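You operate a simulated robot arm through the tools that you are given. There is no shell and no other tool. Be economical: measure what you need, move in short steps, check, and stop when the job is done.

Carry out the task below with a simulated robot arm. There is one attempt and no reset: what you move stays moved.

TASK
Stop the flaker, then dump the chaff and move its beaker to the red plate.
Fine: all the chaff out, the yellow gate slide shut again; spill no flakes.
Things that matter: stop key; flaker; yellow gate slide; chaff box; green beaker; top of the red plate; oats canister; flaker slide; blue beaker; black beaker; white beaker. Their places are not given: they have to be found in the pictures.

It is judged by the outcome, as a careful person would: the job done as asked, and still so three seconds after it is handed in. It fails if anything else is knocked over, pushed out of place, dropped, spilled or broken.

THE ROBOT
A 7-joint arm with a two-finger parallel gripper, fixed in place. Base frame: the origin is at the foot of the arm, x ahead of it, y to its left, z up. Lengths are in cm, angles in degrees, forces in N, time in s.
Its first joint turns from -66.0 to 66.0 degrees. Payload 2.4 kg.
Tool frame: the origin (TCP) lies between the finger pads and is the grasp point; the fingertips stand 3 cm ahead of it; z points along the fingers, y is the line along which they close. The gripper opens to 9.4 cm. The fingers are 2.8 cm wide and 1 cm thick; the gripper's body (5 by 9.6 cm) begins 5.5 cm behind the TCP.
Orientation is that of the tool frame in the base frame, as a unit quaternion [w, x, y, z]. With the fingers straight down and closing along the base's y, the tool's x points along the base's -x, its y along +y and its z along -z.

THE INTERFACE
- The arm moves only by the tool play_rows. Its arguments are lists of equal length, an entry for each row: "translation": the shift along the base's x, y, z in cm, a list of three; "delta_rot": the turn, a rotation vector about the base's x, y, z in rad, a list of three; "claw": the finger opening in cm, from 0 to 9.4. In form: {"translation": [[dx, dy, dz], ...], "delta_rot": [[ax, ay, az], ...], "claw": [claw, ...]}. A call has 1 to 8 rows; each row is the pose to reach, as a shift and turn from the pose commanded when the call began. A row lasts 0.2 s, in which the tool goes at most 5 cm and 8.6 degrees; a call with a longer step from one row to the next is refused whole, and so is a gripper value outside its range. A pose out of reach is approached as far as the arm can. The call stops where the force on the tool passes 40 N (or 10 N more than at its start, if that is more) or the arm is blocked; 0.2 s more then pass. The fingers move at their own pace (about 15.3 cm/s each) and stop on an object; they squeeze with about 32 N. The grip force told is the motor's: it shows also when the fingers shut on nothing. Time passes only in rows, and 0.2 s behind the last, so rows that repeat a pose let the fingers close. It gives the time, the measured TCP pose, the force on the tool (base axes), the opening and the grip force at its end, in the units of the frame above (readings bear some noise).
- Cameras (640 x 400 px; columns grow to the right, rows downward): "scene" is fixed at [5.91, 48.38, 147.07]; the picture's right is [-0.62, -0.78, 0.00], its down [-0.36, 0.29, -0.89] and it looks along [0.69, -0.55, -0.47] (base axes); focal length 342 px, centre (320, 200). "wrist" rides on the gripper at [-3.7, 0, -5.8] in the tool frame; the picture's right is [0.00, -1.00, 0.00], its down [0.97, 0.00, -0.24] and it looks along [0.24, 0.00, 0.97] (tool axes); focal length 218 px, centre (320, 200).
- camera(camera): a new picture of that camera. No time passes.
- probe_pixels(camera, pixels): for up to 12 pixels [column, row] of the newest picture of that camera ("zoom" is the newest enlarged one), the place [x, y, z] in the base frame of the surface seen there, good to about 0.2 cm, but the place of the scene camera against the robot may be out by one fixed shift of up to 1.8 cm in any direction. No time passes.
- close_up(camera, box): a new picture of the part [left, top, right, bottom] of that camera's present view, enlarged. No time passes.
- hand_in(): hands the job in; it is judged then, once.

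Work in short steps. Measure before you move; look again where a grasp or a placing could have gone wrong, and mend it. You have 80 turns and 34 pictures in all, the two below and enlarged ones among them. Open the gripper and draw the arm clear of the work before you hand the job in, unless the task says otherwise; then end with one line.

The tools are called as a command line: name --argument value ..., lists and objects as JSON in quotes. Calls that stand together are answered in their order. play_rows: Moves the arm, as the interface text tells. Its arguments: {"type":"object","properties":{"translation":{"type":"array"},"delta_rot":{"type":"array"},"claw":{"type":"array"}},"required":["translation","delta_rot","claw"]} The other tools are called the same way: camera (camera) takes a picture; probe_pixels (camera, pixels) gives the place of the surface under pixels of a picture; close_up (camera, box) takes an enlarged picture of a part of a camera's view; hand_in () hands the job in.

At the start:

```text
time_s: 0.0
ee_pos: [37.72, 9.6, 122.04]
ee_rot: [-0.001, 0.0, 1.0, 0.0]
wrist_force: [0.6, -0.9, -0.8]
grip_width: 9.4
grasp_force: 0.1
```

scene: 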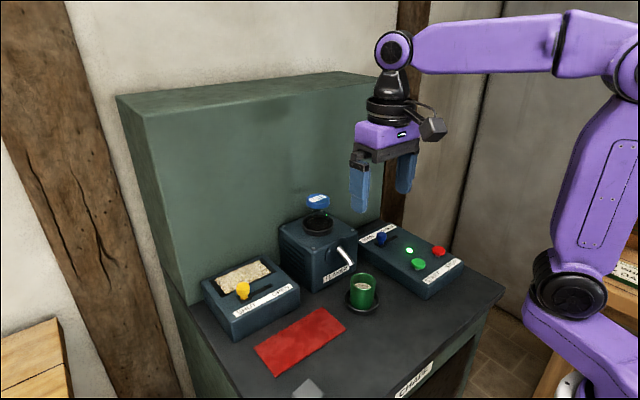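
wrist: 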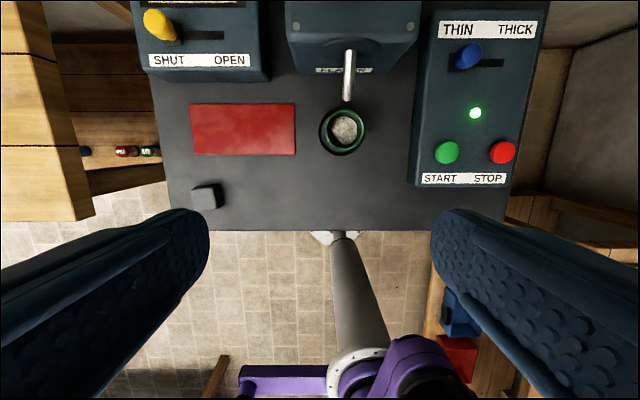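

The pictures show the console with the gate slide (yellow), flaker, green beaker on its tray and the START/STOP keys. I'll enlarge and probe.

close_up --camera "scene" --box '[180, 180, 500, 400]'

probe_pixels --camera "wrist" --pixels '[[502, 152], [447, 152], [344, 130], [344, 110], [242, 130], [206, 196], [160, 25], [215, 35], [348, 75], [475, 112], [344, 152], [467, 55]]'

probe_pixels --camera "scene" --pixels '[[438, 250], [418, 263], [362, 288], [362, 275], [300, 340], [308, 388], [242, 290], [245, 270], [346, 258], [318, 200], [316, 225], [380, 238]]'

```text
1.82 times, centred on (340, 290) of scene
```

zoom: 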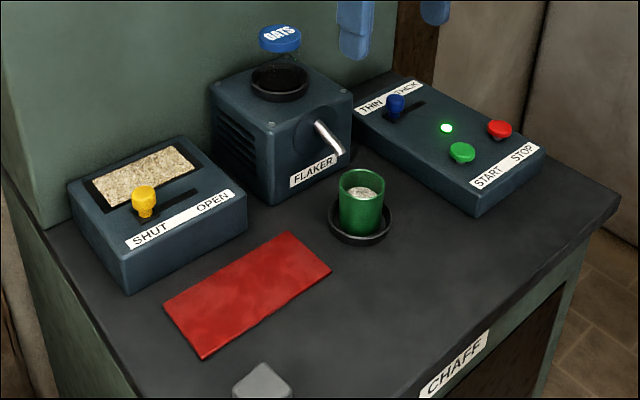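

```text
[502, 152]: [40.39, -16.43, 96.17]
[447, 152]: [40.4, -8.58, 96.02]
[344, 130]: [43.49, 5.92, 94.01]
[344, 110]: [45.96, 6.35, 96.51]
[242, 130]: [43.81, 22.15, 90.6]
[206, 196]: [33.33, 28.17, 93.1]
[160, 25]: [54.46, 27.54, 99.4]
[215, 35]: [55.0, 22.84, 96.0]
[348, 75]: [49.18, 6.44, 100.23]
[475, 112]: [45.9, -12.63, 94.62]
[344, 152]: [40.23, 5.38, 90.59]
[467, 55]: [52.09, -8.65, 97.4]
```

```text
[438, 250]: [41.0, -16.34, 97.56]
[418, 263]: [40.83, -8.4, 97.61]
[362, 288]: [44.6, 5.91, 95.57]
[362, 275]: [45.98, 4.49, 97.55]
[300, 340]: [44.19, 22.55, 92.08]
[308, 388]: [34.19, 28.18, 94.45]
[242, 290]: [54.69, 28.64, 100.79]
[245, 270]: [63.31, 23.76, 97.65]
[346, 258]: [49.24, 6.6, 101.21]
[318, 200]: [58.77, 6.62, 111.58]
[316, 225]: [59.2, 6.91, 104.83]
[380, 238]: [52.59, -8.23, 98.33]
```

The two cameras agree to within about (0.5, 0, 1.4), so I'll use the wrist readings. STOP is at about (40.4, -16.4, 96.2), and I'll go above it with the fingers closed.

play_rows --translation '[[0.5, -4.5, 0], [1, -9, 0], [1.5, -13.5, 0], [2, -18, 0], [2.4, -22, -1], [2.7, -26, -3], [2.7, -26, -7.5], [2.7, -26, -12]]' --delta_rot '[[0, 0, 0], [0, 0, 0], [0, 0, 0], [0, 0, 0], [0, 0, 0], [0, 0, 0], [0, 0, 0], [0, 0, 0]]' --claw '[8, 6, 4, 2, 0, 0, 0, 0]'

camera --camera "wrist"

```text
time_s: 1.8
ee_pos: [40.46, -16.58, 109.9]
ee_rot: [0.001, 0.0, 1.0, 0.0]
wrist_force: [0.2, -0.8, -1.0]
grip_width: 0.01
grasp_force: 32.1
```

```text
30 pictures are left
```

wrist: 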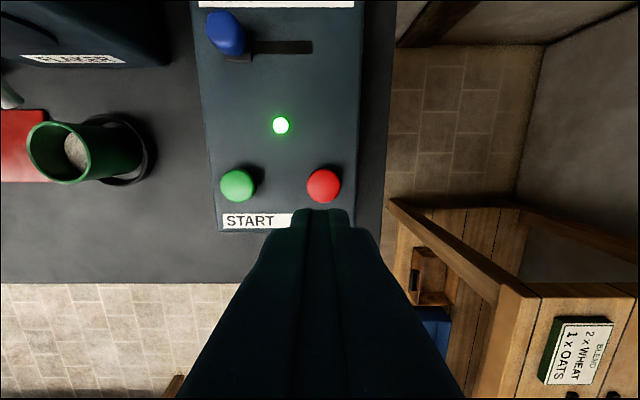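

Checking the STOP key position from nearer.

probe_pixels --camera "wrist" --pixels '[[323, 185], [310, 185], [336, 185], [323, 172], [323, 199], [238, 185], [300, 150]]'

```text
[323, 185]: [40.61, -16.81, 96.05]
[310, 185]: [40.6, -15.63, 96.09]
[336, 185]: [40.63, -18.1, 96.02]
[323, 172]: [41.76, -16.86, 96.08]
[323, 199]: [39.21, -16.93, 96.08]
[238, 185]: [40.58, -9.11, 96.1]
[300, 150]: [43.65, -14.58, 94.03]
```

STOP's centre is (40.5, -16.8, 96.1). I'll lower and press a little at a time.

play_rows --translation '[[0, -0.3, -4], [0, -0.3, -8], [0, -0.3, -10.2], [0, -0.3, -10.9], [0, -0.3, -11.3], [0, -0.3, -11.6], [0, -0.3, -11.8]]' --delta_rot '[[0, 0, 0], [0, 0, 0], [0, 0, 0], [0, 0, 0], [0, 0, 0], [0, 0, 0], [0, 0, 0]]' --claw '[0, 0, 0, 0, 0, 0, 0]'

close_up --camera "scene" --box '[180, 180, 500, 400]'

```text
time_s: 3.4
ee_pos: [40.4, -16.92, 98.3]
ee_rot: [0.001, 0.0, 1.0, -0.001]
wrist_force: [-6.6, 1.1, 23.5]
grip_width: 0.0
grasp_force: 31.8
```

```text
1.82 times, centred on (340, 290) of scene
```

zoom: 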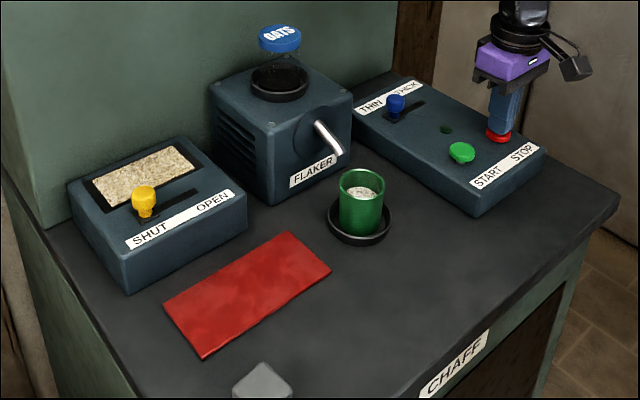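

The light is out, so the flaker is stopped. I'll back straight up and move back toward the middle to look at the front and surroundings.

play_rows --translation '[[0, 0, 4], [0, 0, 8], [0, 0.5, 12.5], [-2, 4, 15], [-4, 8, 17], [-6, 12, 19], [-8, 16, 21], [-10, 20, 22]]' --delta_rot '[[0, 0, 0], [0, 0, 0], [0, 0, 0], [0, 0, 0], [0, 0, 0], [0, 0, 0], [0, 0, 0], [0, 0, 0]]' --claw '[0, 0, 0, 0, 0, 0, 0, 0]'

camera --camera "wrist"

camera --camera "scene"

```text
time_s: 5.2
ee_pos: [30.43, 3.01, 120.29]
ee_rot: [0.0, 0.001, 1.0, 0.0]
wrist_force: [0.3, 0.0, 0.4]
grip_width: 0.0
grasp_force: 32.2
```

```text
28 pictures are left
```

wrist: 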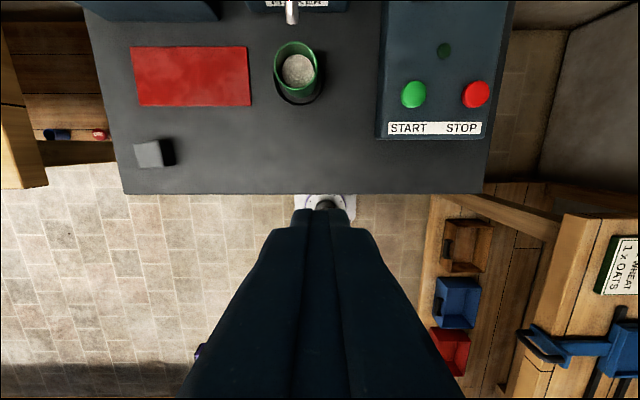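

```text
27 pictures are left
```

scene: 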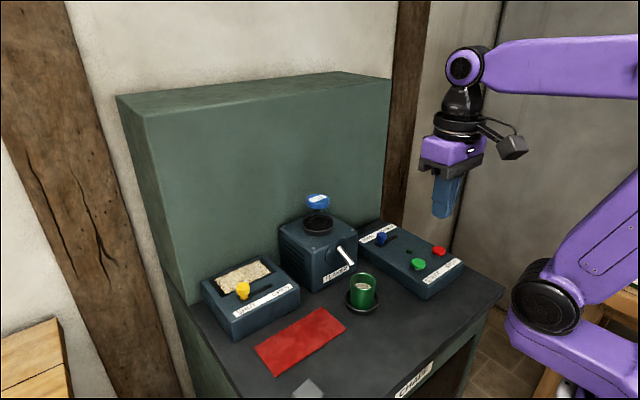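

Zooming on the CHAFF front and the beaker to understand where the chaff goes.

close_up --camera "scene" --box '[340, 260, 520, 400]'

close_up --camera "scene" --box '[190, 240, 320, 350]'

probe_pixels --camera "zoom" --pixels '[[262, 245], [262, 205], [262, 270], [330, 235], [450, 190], [255, 140], [380, 110], [120, 185], [285, 220], [235, 220]]'

```text
2.86 times, centred on (430, 330) of scene
```

zoom: 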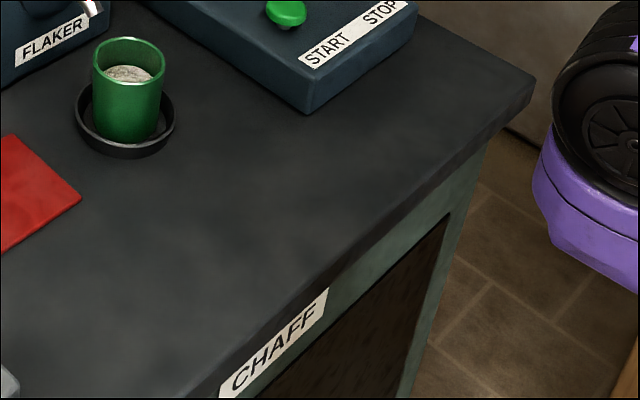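

```text
3.64 times, centred on (255, 295) of scene
```

zoom: 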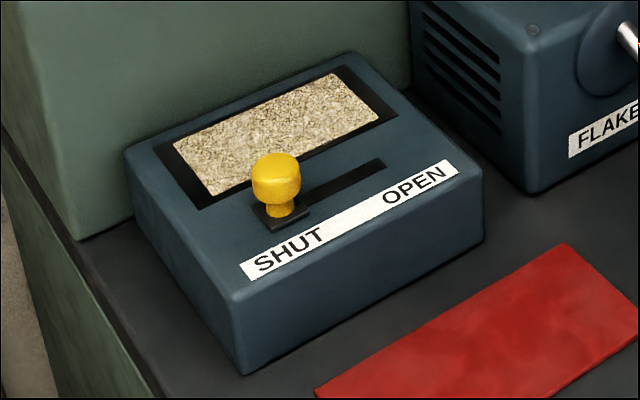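

```text
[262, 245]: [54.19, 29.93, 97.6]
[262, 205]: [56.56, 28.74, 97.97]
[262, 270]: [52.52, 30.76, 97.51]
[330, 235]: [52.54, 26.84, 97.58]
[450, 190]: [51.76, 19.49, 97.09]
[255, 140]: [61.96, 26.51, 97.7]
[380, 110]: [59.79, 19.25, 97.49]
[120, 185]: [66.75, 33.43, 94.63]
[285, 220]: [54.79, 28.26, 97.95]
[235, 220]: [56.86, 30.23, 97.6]
```

The chaff shows in the box's window and the gate drops it into the cabinet. I'll move above the yellow knob with the gripper open.

play_rows --translation '[[2.5, 3, 0], [5, 6, 0], [8, 9, 0], [11, 12, 0], [14, 15, 0], [17, 18, 0], [19.5, 21, 0], [22, 24.5, 0]]' --delta_rot '[[0, 0, 0], [0, 0, 0], [0, 0, 0], [0, 0, 0], [0, 0, 0], [0, 0, 0], [0, 0, 0], [0, 0, 0]]' --claw '[1, 2, 3, 4, 5, 5, 5, 5]'

camera --camera "wrist"

```text
time_s: 7.0
ee_pos: [52.3, 27.7, 120.46]
ee_rot: [-0.001, 0.0, 1.0, 0.001]
wrist_force: [-0.1, -0.4, -0.3]
grip_width: 5.0
grasp_force: 0.1
```

```text
24 pictures are left
```

wrist: 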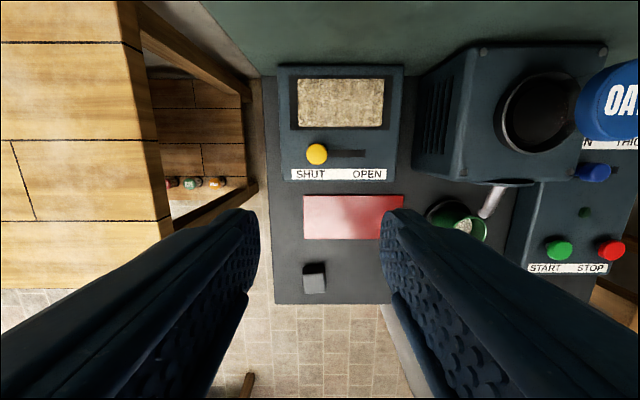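

Reach is fine here. The knob is at pixel (317, 153). I'll probe it and the slot.

probe_pixels --camera "wrist" --pixels '[[317, 154], [308, 154], [326, 154], [317, 145], [317, 163], [340, 153], [363, 153], [340, 103], [310, 215], [400, 203], [395, 230], [314, 278]]'

```text
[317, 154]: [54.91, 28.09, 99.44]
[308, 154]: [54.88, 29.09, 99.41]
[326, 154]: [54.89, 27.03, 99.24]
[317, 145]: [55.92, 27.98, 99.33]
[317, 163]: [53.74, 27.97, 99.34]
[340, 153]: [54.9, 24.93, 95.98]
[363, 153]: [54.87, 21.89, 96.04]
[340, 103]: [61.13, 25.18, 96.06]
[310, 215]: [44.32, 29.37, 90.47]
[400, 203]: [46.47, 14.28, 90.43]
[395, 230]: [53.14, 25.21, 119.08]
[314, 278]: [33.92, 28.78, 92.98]
```

Knob centre is (54.9, 28.05), top z 99.4, and the panel is at z 96.1. I'll go down around the knob and close on it.

play_rows --translation '[[2.5, 0.45, -4], [2.5, 0.45, -8.5], [2.5, 0.45, -13], [2.5, 0.45, -17.5], [2.5, 0.45, -20.5], [2.5, 0.45, -20.5], [2.5, 0.45, -20.5]]' --delta_rot '[[0, 0, 0], [0, 0, 0], [0, 0, 0], [0, 0, 0], [0, 0, 0], [0, 0, 0], [0, 0, 0]]' --claw '[5, 5, 5, 5, 5, 1.5, 1.5]'

```text
time_s: 8.6
ee_pos: [54.79, 27.98, 99.82]
ee_rot: [0.0, 0.001, 1.0, 0.0]
wrist_force: [-5.2, -5.7, 1.5]
grip_width: 2.55
grasp_force: 45.0
```

Gripped at 2.55 cm. Now I'll slide toward OPEN (-y).

play_rows --translation '[[0, -1, 0], [0, -2, 0], [0, -3, 0], [0, -4, 0], [0, -5, 0], [0, -5.8, 0], [0, -6.2, 0]]' --delta_rot '[[0, 0, 0], [0, 0, 0], [0, 0, 0], [0, 0, 0], [0, 0, 0], [0, 0, 0], [0, 0, 0]]' --claw '[1.5, 1.5, 1.5, 1.5, 1.5, 1.5, 1.5]'

close_up --camera "scene" --box '[180, 200, 400, 350]'

```text
time_s: 10.2
ee_pos: [55.0, 21.93, 99.82]
ee_rot: [0.0, 0.001, 1.0, 0.001]
wrist_force: [0.2, 6.1, 6.7]
grip_width: 2.55
grasp_force: 45.5
```

```text
2.67 times, centred on (290, 275) of scene
```

zoom: 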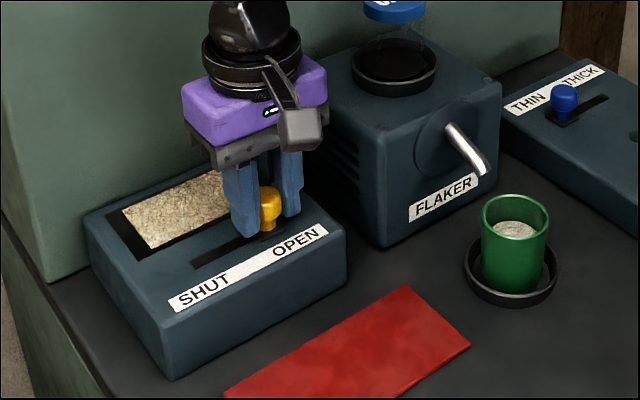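

The knob is near the OPEN end. I'll nudge a bit more to the stop and wait, then check the window.

play_rows --translation '[[0, -0.3, 0], [0, -0.3, 0], [0, -0.3, 0], [0, -0.3, 0], [0, -0.3, 0], [0, -0.3, 0], [0, -0.3, 0], [0, -0.3, 0]]' --delta_rot '[[0, 0, 0], [0, 0, 0], [0, 0, 0], [0, 0, 0], [0, 0, 0], [0, 0, 0], [0, 0, 0], [0, 0, 0]]' --claw '[1.5, 1.5, 1.5, 1.5, 1.5, 1.5, 1.5, 1.5]'

close_up --camera "scene" --box '[180, 200, 400, 350]'

camera --camera "wrist"

```text
time_s: 12.0
ee_pos: [54.84, 21.94, 99.78]
ee_rot: [0.002, -0.001, 1.0, 0.002]
wrist_force: [8.4, 27.5, 2.9]
grip_width: 2.56
grasp_force: 45.1
```

```text
2.67 times, centred on (290, 275) of scene
```

zoom: 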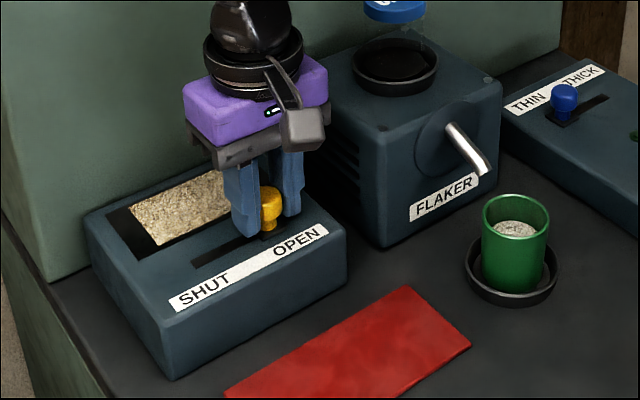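

```text
21 pictures are left
```

wrist: 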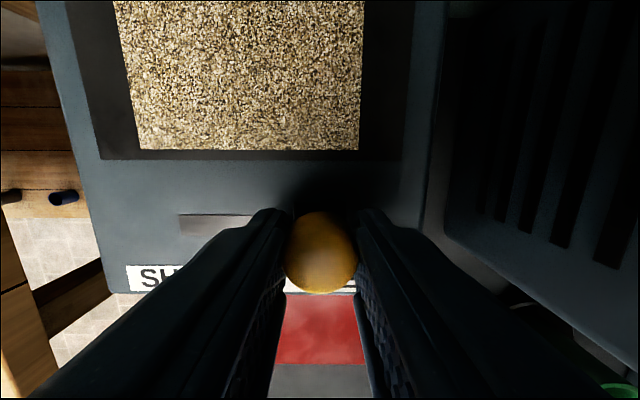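

It's at the end stop, and the chaff level is sinking. I'll ease off the stop a bit and wait.

play_rows --translation '[[0, 0.2, 0], [0, 0.2, 0], [0, 0.2, 0], [0, 0.2, 0], [0, 0.2, 0], [0, 0.2, 0], [0, 0.2, 0], [0, 0.2, 0]]' --delta_rot '[[0, 0, 0], [0, 0, 0], [0, 0, 0], [0, 0, 0], [0, 0, 0], [0, 0, 0], [0, 0, 0], [0, 0, 0]]' --claw '[1.5, 1.5, 1.5, 1.5, 1.5, 1.5, 1.5, 1.5]'

play_rows --translation '[[0, 0, 0], [0, 0, 0], [0, 0, 0], [0, 0, 0], [0, 0, 0], [0, 0, 0], [0, 0, 0], [0, 0, 0]]' --delta_rot '[[0, 0, 0], [0, 0, 0], [0, 0, 0], [0, 0, 0], [0, 0, 0], [0, 0, 0], [0, 0, 0], [0, 0, 0]]' --claw '[1.5, 1.5, 1.5, 1.5, 1.5, 1.5, 1.5, 1.5]'

camera --camera "wrist"

```text
time_s: 13.8
ee_pos: [54.81, 22.05, 99.79]
ee_rot: [0.0, -0.001, 1.0, 0.0]
wrist_force: [4.7, 22.1, 7.5]
grip_width: 2.52
grasp_force: 44.8
```

```text
time_s: 15.6
ee_pos: [54.9, 21.9, 99.73]
ee_rot: [0.0, -0.001, 1.0, 0.001]
wrist_force: [4.5, 21.2, 7.5]
grip_width: 2.54
grasp_force: 45.4
```

```text
20 pictures are left
```

wrist: 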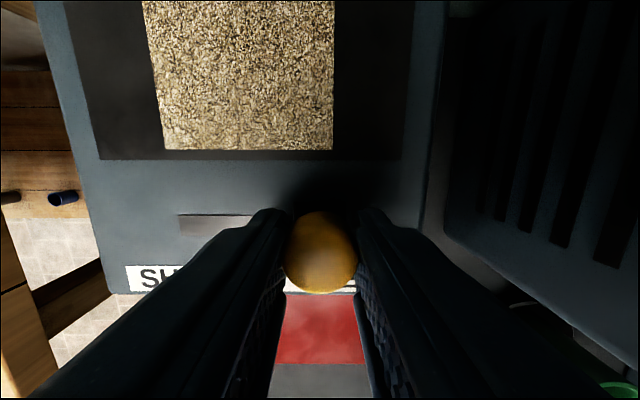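

It's emptying steadily and should need about 11 s more.

play_rows --translation '[[0, 0, 0], [0, 0, 0], [0, 0, 0], [0, 0, 0], [0, 0, 0], [0, 0, 0], [0, 0, 0], [0, 0, 0]]' --delta_rot '[[0, 0, 0], [0, 0, 0], [0, 0, 0], [0, 0, 0], [0, 0, 0], [0, 0, 0], [0, 0, 0], [0, 0, 0]]' --claw '[1.5, 1.5, 1.5, 1.5, 1.5, 1.5, 1.5, 1.5]'

play_rows --translation '[[0, 0, 0], [0, 0, 0], [0, 0, 0], [0, 0, 0], [0, 0, 0], [0, 0, 0], [0, 0, 0], [0, 0, 0]]' --delta_rot '[[0, 0, 0], [0, 0, 0], [0, 0, 0], [0, 0, 0], [0, 0, 0], [0, 0, 0], [0, 0, 0], [0, 0, 0]]' --claw '[1.5, 1.5, 1.5, 1.5, 1.5, 1.5, 1.5, 1.5]'

play_rows --translation '[[0, 0, 0], [0, 0, 0], [0, 0, 0], [0, 0, 0], [0, 0, 0], [0, 0, 0], [0, 0, 0], [0, 0, 0]]' --delta_rot '[[0, 0, 0], [0, 0, 0], [0, 0, 0], [0, 0, 0], [0, 0, 0], [0, 0, 0], [0, 0, 0], [0, 0, 0]]' --claw '[1.5, 1.5, 1.5, 1.5, 1.5, 1.5, 1.5, 1.5]'

play_rows --translation '[[0, 0, 0], [0, 0, 0], [0, 0, 0], [0, 0, 0], [0, 0, 0], [0, 0, 0], [0, 0, 0], [0, 0, 0]]' --delta_rot '[[0, 0, 0], [0, 0, 0], [0, 0, 0], [0, 0, 0], [0, 0, 0], [0, 0, 0], [0, 0, 0], [0, 0, 0]]' --claw '[1.5, 1.5, 1.5, 1.5, 1.5, 1.5, 1.5, 1.5]'

play_rows --translation '[[0, 0, 0], [0, 0, 0], [0, 0, 0], [0, 0, 0], [0, 0, 0], [0, 0, 0], [0, 0, 0], [0, 0, 0]]' --delta_rot '[[0, 0, 0], [0, 0, 0], [0, 0, 0], [0, 0, 0], [0, 0, 0], [0, 0, 0], [0, 0, 0], [0, 0, 0]]' --claw '[1.5, 1.5, 1.5, 1.5, 1.5, 1.5, 1.5, 1.5]'

play_rows --translation '[[0, 0, 0], [0, 0, 0], [0, 0, 0], [0, 0, 0], [0, 0, 0], [0, 0, 0], [0, 0, 0], [0, 0, 0]]' --delta_rot '[[0, 0, 0], [0, 0, 0], [0, 0, 0], [0, 0, 0], [0, 0, 0], [0, 0, 0], [0, 0, 0], [0, 0, 0]]' --claw '[1.5, 1.5, 1.5, 1.5, 1.5, 1.5, 1.5, 1.5]'

camera --camera "wrist"

```text
time_s: 17.4
ee_pos: [54.89, 22.01, 99.73]
ee_rot: [0.001, -0.001, 1.0, 0.001]
wrist_force: [5.5, 22.4, 8.2]
grip_width: 2.53
grasp_force: 45.4
```

```text
time_s: 19.2
ee_pos: [54.84, 21.99, 99.81]
ee_rot: [0.0, 0.0, 1.0, 0.001]
wrist_force: [6.5, 22.8, 7.4]
grip_width: 2.55
grasp_force: 45.1
```

```text
time_s: 21.0
ee_pos: [54.85, 22.05, 99.68]
ee_rot: [0.0, -0.001, 1.0, 0.001]
wrist_force: [4.9, 21.8, 7.6]
grip_width: 2.53
grasp_force: 44.6
```

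```text
time_s: 22.8
ee_pos: [54.92, 21.93, 99.76]
ee_rot: [0.001, 0.0, 1.0, 0.001]
wrist_force: [5.0, 22.2, 7.0]
grip_width: 2.54
grasp_force: 45.1
```

```text
time_s: 24.6
ee_pos: [54.94, 22.05, 99.86]
ee_rot: [0.001, -0.001, 1.0, 0.001]
wrist_force: [5.5, 22.1, 6.0]
grip_width: 2.55
grasp_force: 44.8
```

```text
time_s: 26.4
ee_pos: [55.0, 21.97, 99.92]
ee_rot: [0.001, 0.0, 1.0, 0.001]
wrist_force: [4.6, 23.1, 6.2]
grip_width: 2.54
grasp_force: 44.9
```

```text
19 pictures are left
```

wrist: 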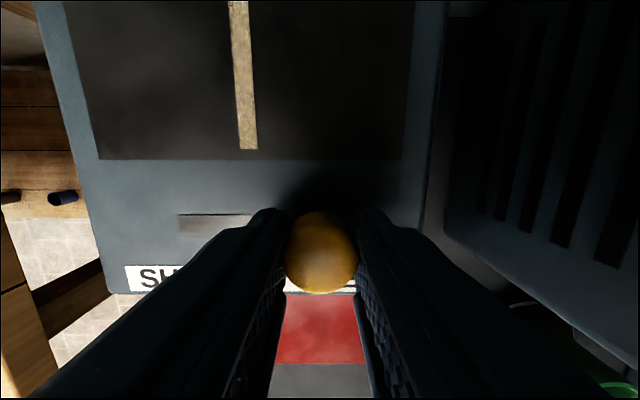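

A thin strip is left; waiting about 3.5 s more.

play_rows --translation '[[0, 0, 0], [0, 0, 0], [0, 0, 0], [0, 0, 0], [0, 0, 0], [0, 0, 0], [0, 0, 0], [0, 0, 0]]' --delta_rot '[[0, 0, 0], [0, 0, 0], [0, 0, 0], [0, 0, 0], [0, 0, 0], [0, 0, 0], [0, 0, 0], [0, 0, 0]]' --claw '[1.5, 1.5, 1.5, 1.5, 1.5, 1.5, 1.5, 1.5]'

play_rows --translation '[[0, 0, 0], [0, 0, 0], [0, 0, 0], [0, 0, 0], [0, 0, 0], [0, 0, 0], [0, 0, 0], [0, 0, 0]]' --delta_rot '[[0, 0, 0], [0, 0, 0], [0, 0, 0], [0, 0, 0], [0, 0, 0], [0, 0, 0], [0, 0, 0], [0, 0, 0]]' --claw '[1.5, 1.5, 1.5, 1.5, 1.5, 1.5, 1.5, 1.5]'

camera --camera "wrist"

```text
time_s: 28.2
ee_pos: [54.97, 22.05, 99.65]
ee_rot: [0.001, -0.001, 1.0, 0.002]
wrist_force: [5.6, 22.1, 5.1]
grip_width: 2.55
grasp_force: 45.0
```

```text
time_s: 30.0
ee_pos: [54.8, 21.96, 99.73]
ee_rot: [0.001, -0.001, 1.0, 0.002]
wrist_force: [4.7, 22.0, 4.3]
grip_width: 2.55
grasp_force: 45.5
```

```text
18 pictures are left
```

wrist: 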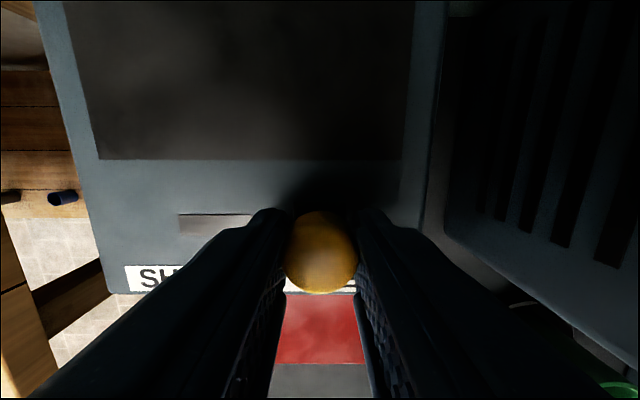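

The window is empty, so I'll slide the gate back to SHUT with a slight push at the stop.

play_rows --translation '[[0, 1, 0], [0, 2, 0], [0, 3, 0], [0, 4, 0], [0, 5, 0], [0, 6, 0], [0, 6.4, 0], [0, 6.7, 0]]' --delta_rot '[[0, 0, 0], [0, 0, 0], [0, 0, 0], [0, 0, 0], [0, 0, 0], [0, 0, 0], [0, 0, 0], [0, 0, 0]]' --claw '[1.5, 1.5, 1.5, 1.5, 1.5, 1.5, 1.5, 1.5]'

```text
time_s: 31.8
ee_pos: [54.82, 28.0, 99.68]
ee_rot: [-0.002, 0.002, 1.0, -0.002]
wrist_force: [-15.8, -21.5, 16.3]
grip_width: 2.52
grasp_force: 44.9
```

It's firmly at the SHUT stop. I'll ease off, open, rise and check.

play_rows --translation '[[0, -0.25, 0], [0, -0.25, 0], [0, -0.25, 0], [0, -0.25, 4], [0, -0.25, 8.5], [0, -0.25, 13], [-2, -0.25, 17], [-4, -0.25, 20]]' --delta_rot '[[0, 0, 0], [0, 0, 0], [0, 0, 0], [0, 0, 0], [0, 0, 0], [0, 0, 0], [0, 0, 0], [0, 0, 0]]' --claw '[4.5, 4.5, 4.5, 4.5, 4.5, 4.5, 4.5, 4.5]'

close_up --camera "scene" --box '[180, 200, 400, 350]'

camera --camera "wrist"

probe_pixels --camera "wrist" --pixels '[[317, 145]]'

```text
time_s: 33.6
ee_pos: [50.93, 28.32, 119.9]
ee_rot: [-0.001, 0.0, 1.0, 0.0]
wrist_force: [1.0, 0.6, 0.0]
grip_width: 4.5
grasp_force: 0.0
```

```text
2.67 times, centred on (290, 275) of scene
```

zoom: 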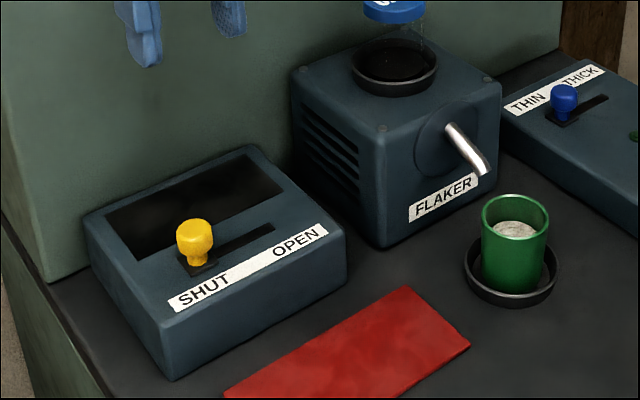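

```text
16 pictures are left
```

wrist: 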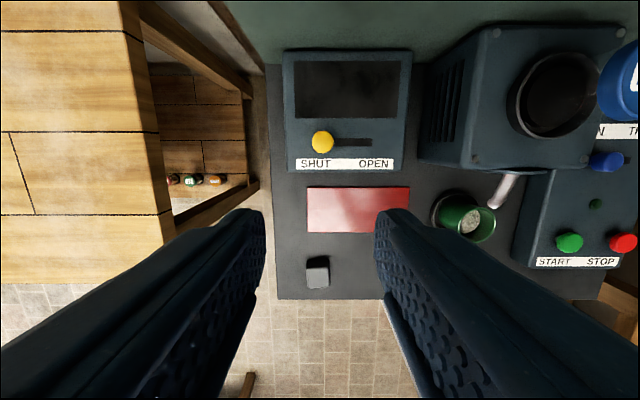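

```text
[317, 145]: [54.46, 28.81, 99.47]
```

The gate is shut and the chaff box is empty. Next I'll move to view the beaker from above and measure the beaker, tray and spout.

play_rows --translation '[[-3, -1, 0], [-7, -2, 0], [-10, -5, 0], [-12, -9, 0], [-13, -13, -1], [-13, -17, -2], [-13, -20, -4], [-13, -22, -6]]' --delta_rot '[[0, 0, 0], [0, 0, 0], [0, 0, 0], [0, 0, 0], [0, 0, 0], [0, 0, 0], [0, 0, 0], [0, 0, 0]]' --claw '[6, 8, 9.2, 9.2, 9.2, 9.2, 9.2, 9.2]'

camera --camera "wrist"

close_up --camera "scene" --box '[310, 220, 410, 320]'

```text
time_s: 35.4
ee_pos: [37.79, 6.1, 113.88]
ee_rot: [0.001, 0.001, 1.0, 0.0]
wrist_force: [0.0, 0.2, 0.0]
grip_width: 9.21
grasp_force: 0.2
```

```text
15 pictures are left
```

wrist: 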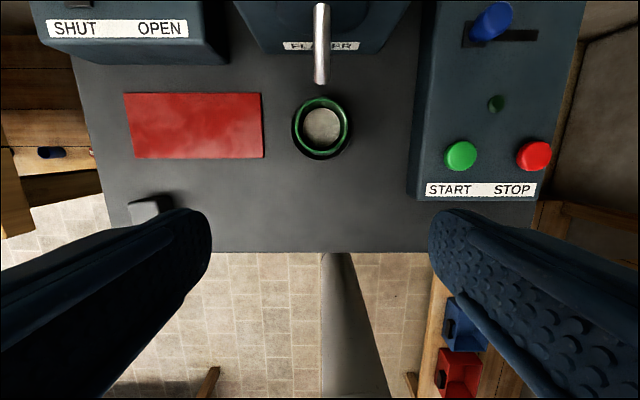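

```text
4.00 times, centred on (360, 270) of scene
```

zoom: 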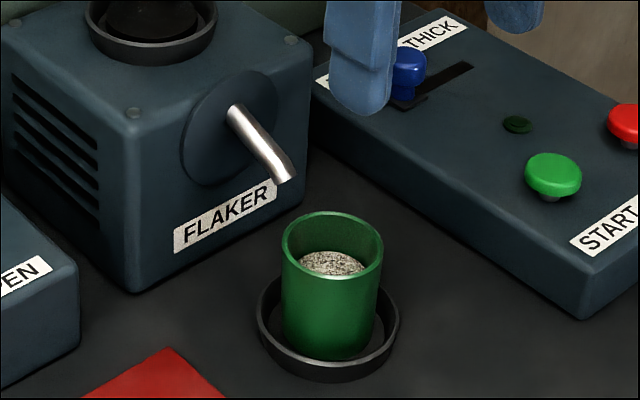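

probe_pixels --camera "wrist" --pixels '[[297, 126], [347, 126], [322, 99], [322, 152], [322, 157], [293, 140], [350, 140], [321, 80], [321, 60], [322, 126], [322, 155], [194, 126]]'

probe_pixels --camera "zoom" --pixels '[[289, 181], [275, 165], [240, 112], [333, 217], [332, 282], [330, 355], [330, 372], [398, 318], [290, 240], [376, 240], [262, 320], [333, 265]]'

probe_pixels --camera "wrist" --pixels '[[124, 94], [261, 94], [264, 157], [134, 158], [145, 212]]'

```text
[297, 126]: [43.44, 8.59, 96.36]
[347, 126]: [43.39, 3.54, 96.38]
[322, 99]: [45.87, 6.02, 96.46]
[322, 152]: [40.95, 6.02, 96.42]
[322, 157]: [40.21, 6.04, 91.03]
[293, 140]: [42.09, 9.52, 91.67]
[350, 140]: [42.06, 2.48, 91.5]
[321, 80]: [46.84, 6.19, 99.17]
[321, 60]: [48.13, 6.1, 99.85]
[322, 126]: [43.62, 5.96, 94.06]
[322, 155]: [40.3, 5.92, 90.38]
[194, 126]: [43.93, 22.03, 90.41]
```

```text
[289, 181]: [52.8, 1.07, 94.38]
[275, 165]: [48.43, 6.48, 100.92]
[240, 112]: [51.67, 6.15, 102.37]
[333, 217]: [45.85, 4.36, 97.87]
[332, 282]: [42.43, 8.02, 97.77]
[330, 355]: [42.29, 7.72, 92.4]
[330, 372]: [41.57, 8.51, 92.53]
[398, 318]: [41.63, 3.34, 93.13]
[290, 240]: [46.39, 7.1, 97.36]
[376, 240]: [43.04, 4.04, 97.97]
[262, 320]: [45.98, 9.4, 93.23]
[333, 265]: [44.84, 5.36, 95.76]
```

```text
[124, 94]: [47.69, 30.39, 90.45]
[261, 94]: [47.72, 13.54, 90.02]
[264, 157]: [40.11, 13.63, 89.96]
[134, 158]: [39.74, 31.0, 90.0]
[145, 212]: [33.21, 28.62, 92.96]
```

The beaker's centre is (43.4, 6.05), Ø5.1, rim z 96.4, flakes at z 94.1. The tray rim is at z 91.6 and the spout tip is about (46.4, 6, 98.5). I'll tilt the tool back 30° so the gripper body stays clear of the spout.

play_rows --translation '[[0, 0, 0], [1.5, 0, 0], [3, 0, -1], [5.4, 0, -3], [5.4, 0, -6]]' --delta_rot '[[0, -0.13, 0], [0, -0.26, 0], [0, -0.39, 0], [0, -0.523, 0], [0, -0.523, 0]]' --claw '[9.2, 9.2, 9.2, 9.2, 9.2]'

camera --camera "wrist"

```text
time_s: 36.6
ee_pos: [43.14, 6.18, 107.68]
ee_rot: [0.26, 0.001, 0.966, 0.0]
wrist_force: [0.8, 0.1, -0.6]
grip_width: 9.19
grasp_force: 0.1
```

```text
13 pictures are left
```

wrist: 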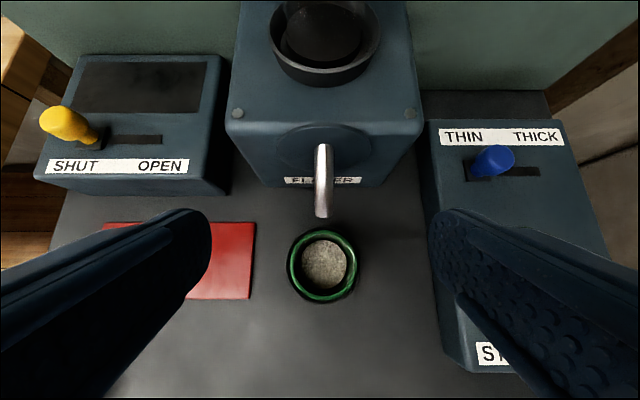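

The view is centred. Probing the rim and spout tip again before descending.

probe_pixels --camera "wrist" --pixels '[[291, 262], [353, 262], [322, 230], [322, 297], [322, 214], [322, 203], [422, 250]]'

play_rows --translation '[[0.1, -0.05, -4], [0.1, -0.05, -8]]' --delta_rot '[[0, 0, 0], [0, 0, 0]]' --claw '[9.2, 9.2]'

```text
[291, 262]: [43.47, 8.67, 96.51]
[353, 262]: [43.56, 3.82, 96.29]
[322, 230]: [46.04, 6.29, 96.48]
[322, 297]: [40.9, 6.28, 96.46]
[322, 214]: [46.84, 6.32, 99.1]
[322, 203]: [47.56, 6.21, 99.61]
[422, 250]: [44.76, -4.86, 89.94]
```

```text
time_s: 37.2
ee_pos: [43.28, 6.23, 99.72]
ee_rot: [0.259, -0.001, 0.966, 0.0]
wrist_force: [-0.3, 1.4, 0.4]
grip_width: 9.21
grasp_force: 0.0
```

Descending to z 95.3 and closing gently in steps.

play_rows --translation '[[0.1, 0, -3], [0.1, 0, -4.4], [0.1, 0, -4.4], [0.1, 0, -4.4], [0.1, 0, -4.4], [0.1, 0, -4.4], [0.1, 0, -4.4], [0.1, 0, -4.4]]' --delta_rot '[[0, 0, 0], [0, 0, 0], [0, 0, 0], [0, 0, 0], [0, 0, 0], [0, 0, 0], [0, 0, 0], [0, 0, 0]]' --claw '[9.2, 9.2, 7.5, 6.3, 5.6, 5.2, 4.8, 4.4]'

close_up --camera "scene" --box '[300, 200, 440, 330]'

```text
time_s: 39.0
ee_pos: [43.38, 6.09, 95.27]
ee_rot: [0.259, 0.001, 0.966, 0.0]
wrist_force: [0.4, -1.2, 1.5]
grip_width: 5.32
grasp_force: 32.0
```

```text
3.08 times, centred on (370, 265) of scene
```

zoom: 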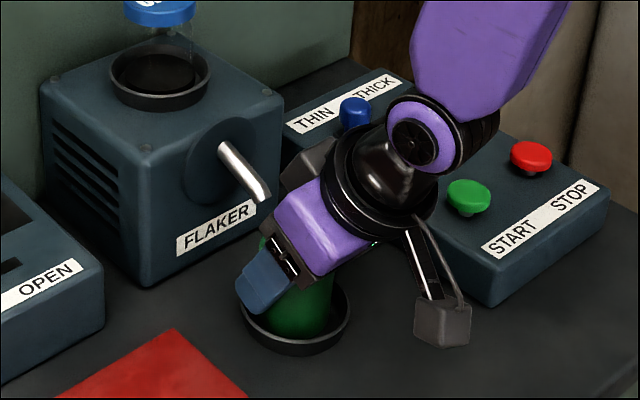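

Held at 5.32 cm. I'll lift 1.4 cm, then draw back from the spout and raise, gently.

play_rows --translation '[[0, 0, 0.4], [0, 0, 0.9], [-0.2, 0, 1.4], [-0.8, 0, 1.8], [-1.6, 0, 2.3], [-2.4, 0, 3], [-3, 0, 3.8], [-3.2, 0, 4.5]]' --delta_rot '[[0, 0, 0], [0, 0, 0], [0, 0, 0], [0, 0, 0], [0, 0, 0], [0, 0, 0], [0, 0, 0], [0, 0, 0]]' --claw '[4.4, 4.4, 4.4, 4.4, 4.4, 4.4, 4.4, 4.4]'

close_up --camera "scene" --box '[240, 200, 440, 400]'

camera --camera "wrist"

```text
time_s: 40.8
ee_pos: [40.24, 6.13, 99.85]
ee_rot: [0.258, 0.001, 0.966, -0.001]
wrist_force: [-0.3, -0.3, -2.0]
grip_width: 5.35
grasp_force: 31.4
```

```text
2.00 times, centred on (340, 300) of scene
```

zoom: 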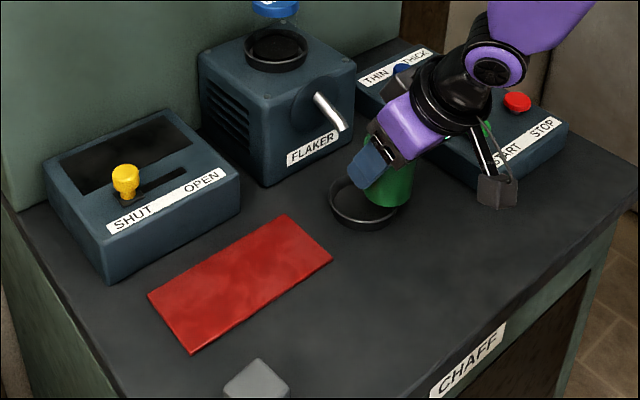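

```text
10 pictures are left
```

wrist: 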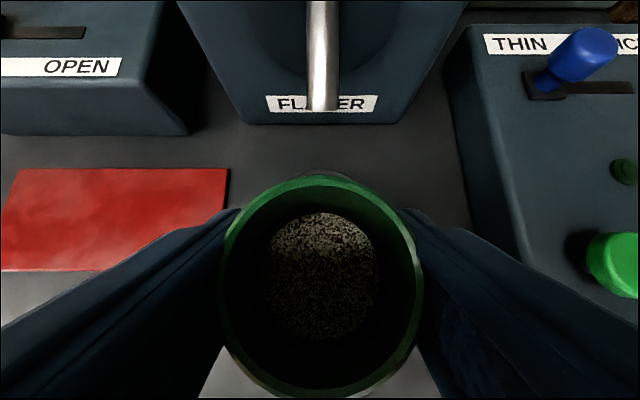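

The beaker is held upright with its flakes in. Checking the sensor box's place against the grey block.

probe_pixels --camera "zoom" --pixels '[[495, 195], [483, 203], [512, 203], [257, 370], [245, 385], [385, 195], [240, 282]]'

```text
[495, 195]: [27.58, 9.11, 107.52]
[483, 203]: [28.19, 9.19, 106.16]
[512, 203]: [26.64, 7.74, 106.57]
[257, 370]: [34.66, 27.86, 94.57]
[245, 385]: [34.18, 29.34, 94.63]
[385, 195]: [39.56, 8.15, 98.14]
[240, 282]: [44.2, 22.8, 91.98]
```

The box is well above everything (z > 104). Carrying the beaker over the red plate.

play_rows --translation '[[0, 0.8, 0], [0, 2.4, 0], [0, 4.8, 0], [0.6, 7.2, 0], [1.5, 9.6, 0], [2.4, 12, 0], [3.2, 14.2, 0], [3.6, 15.4, 0]]' --delta_rot '[[0, 0, 0], [0, 0, 0], [0, 0, 0], [0, 0, 0], [0, 0, 0], [0, 0, 0], [0, 0, 0], [0, 0, 0]]' --claw '[4.4, 4.4, 4.4, 4.4, 4.4, 4.4, 4.4, 4.4]'

close_up --camera "scene" --box '[220, 220, 400, 390]'

```text
time_s: 42.6
ee_pos: [43.81, 21.62, 99.86]
ee_rot: [0.258, 0.0, 0.966, 0.0]
wrist_force: [-0.3, 0.3, -1.1]
grip_width: 5.37
grasp_force: 32.3
out of reach, approached as far as the arm can: row 4, 5
```

```text
2.35 times, centred on (310, 305) of scene
```

zoom: 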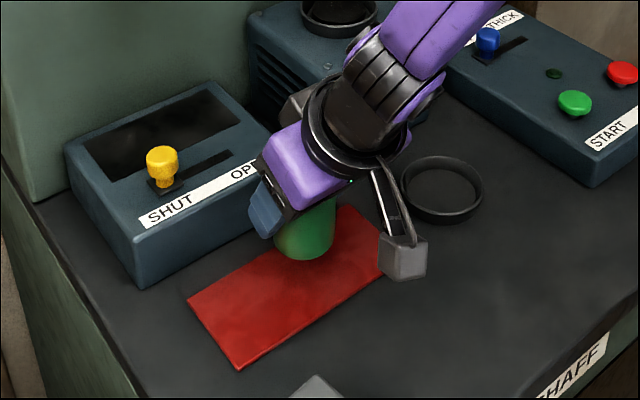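

Over the plate. Lowering gently, watching the force.

play_rows --translation '[[0, 0, -0.8], [0, 0, -1.8], [0, 0, -2.8], [0, 0, -3.6], [0, 0, -4.1], [0, 0, -4.4]]' --delta_rot '[[0, 0, 0], [0, 0, 0], [0, 0, 0], [0, 0, 0], [0, 0, 0], [0, 0, 0]]' --claw '[4.4, 4.4, 4.4, 4.4, 4.4, 4.4]'

play_rows --translation '[[0, 0, -0.15], [0, 0, -0.3]]' --delta_rot '[[0, 0, 0], [0, 0, 0]]' --claw '[4.4, 4.4]'

```text
time_s: 44.0
ee_pos: [43.79, 21.64, 95.54]
ee_rot: [0.259, 0.0, 0.966, 0.0]
wrist_force: [0.7, 0.0, -3.2]
grip_width: 5.32
grasp_force: 32.1
```

```text
time_s: 44.6
ee_pos: [44.0, 21.55, 95.34]
ee_rot: [0.262, 0.001, 0.965, 0.001]
wrist_force: [-6.7, -3.1, 27.1]
grip_width: 5.33
grasp_force: 32.2
```

Contact with the plate (27 N). I'll ease 0.15 cm and open gradually.

play_rows --translation '[[0, 0, 0.12], [0, 0, 0.12], [0, 0, 0.12], [0, 0, 0.12], [0, 0, 0.12], [0, 0, 0.12], [0, 0, 0.12]]' --delta_rot '[[0, 0, 0], [0, 0, 0], [0, 0, 0], [0, 0, 0], [0, 0, 0], [0, 0, 0], [0, 0, 0]]' --claw '[4.4, 5.2, 5.5, 6, 7, 8, 9]'

close_up --camera "scene" --box '[220, 220, 400, 390]'

```text
time_s: 46.2
ee_pos: [43.93, 21.67, 95.27]
ee_rot: [0.258, 0.0, 0.966, 0.0]
wrist_force: [-0.2, 0.1, 0.1]
grip_width: 9.0
grasp_force: 0.0
```

```text
2.35 times, centred on (310, 305) of scene
```

zoom: 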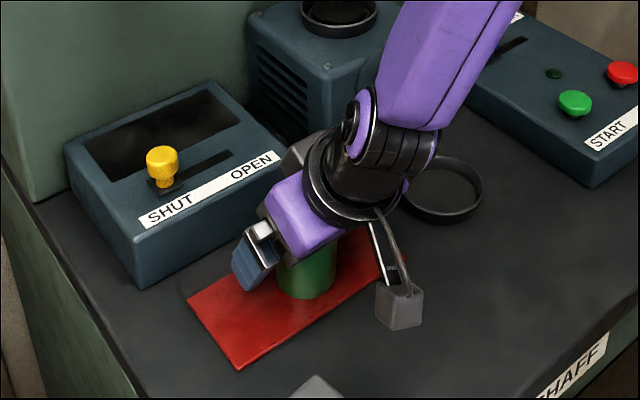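

Released. Withdrawing straight up, then back.

play_rows --translation '[[0, 0, 2], [0, 0, 5], [0, 0, 9], [0, 0, 13], [-2, 0, 17], [-5, 0, 20], [-8, -2, 22], [-11, -5, 23]]' --delta_rot '[[0, 0, 0], [0, 0, 0], [0, 0, 0], [0, 0, 0], [0, 0.13, 0], [0, 0.26, 0], [0, 0.39, 0], [0, 0.52, 0]]' --claw '[9, 9, 9, 9, 9, 9, 9, 9]'

camera --camera "wrist"

close_up --camera "scene" --box '[180, 180, 500, 400]'

```text
time_s: 48.0
ee_pos: [27.7, 17.93, 111.97]
ee_rot: [0.12, 0.001, 0.992, -0.034]
wrist_force: [-1.5, 2.0, -0.1]
grip_width: 9.0
grasp_force: 0.1
out of reach, approached as far as the arm can: row 6, 7, 8
```

```text
7 pictures are left
```

wrist: 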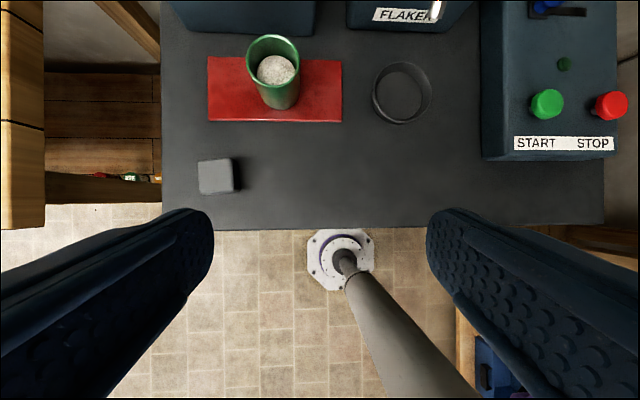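

```text
1.82 times, centred on (340, 290) of scene
```

zoom: 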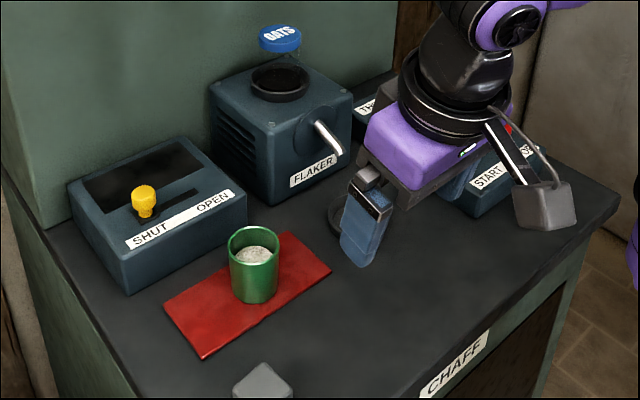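

The beaker stands upright on the red plate with its flakes in, the gate is shut, the chaff box is empty, the run light is out, and the arm is clear and open.

hand_in

```text
The job is handed in.
```

The flaker is stopped, the chaff is all dumped with the yellow gate shut again, and the green beaker is on the red plate with no flakes spilled.
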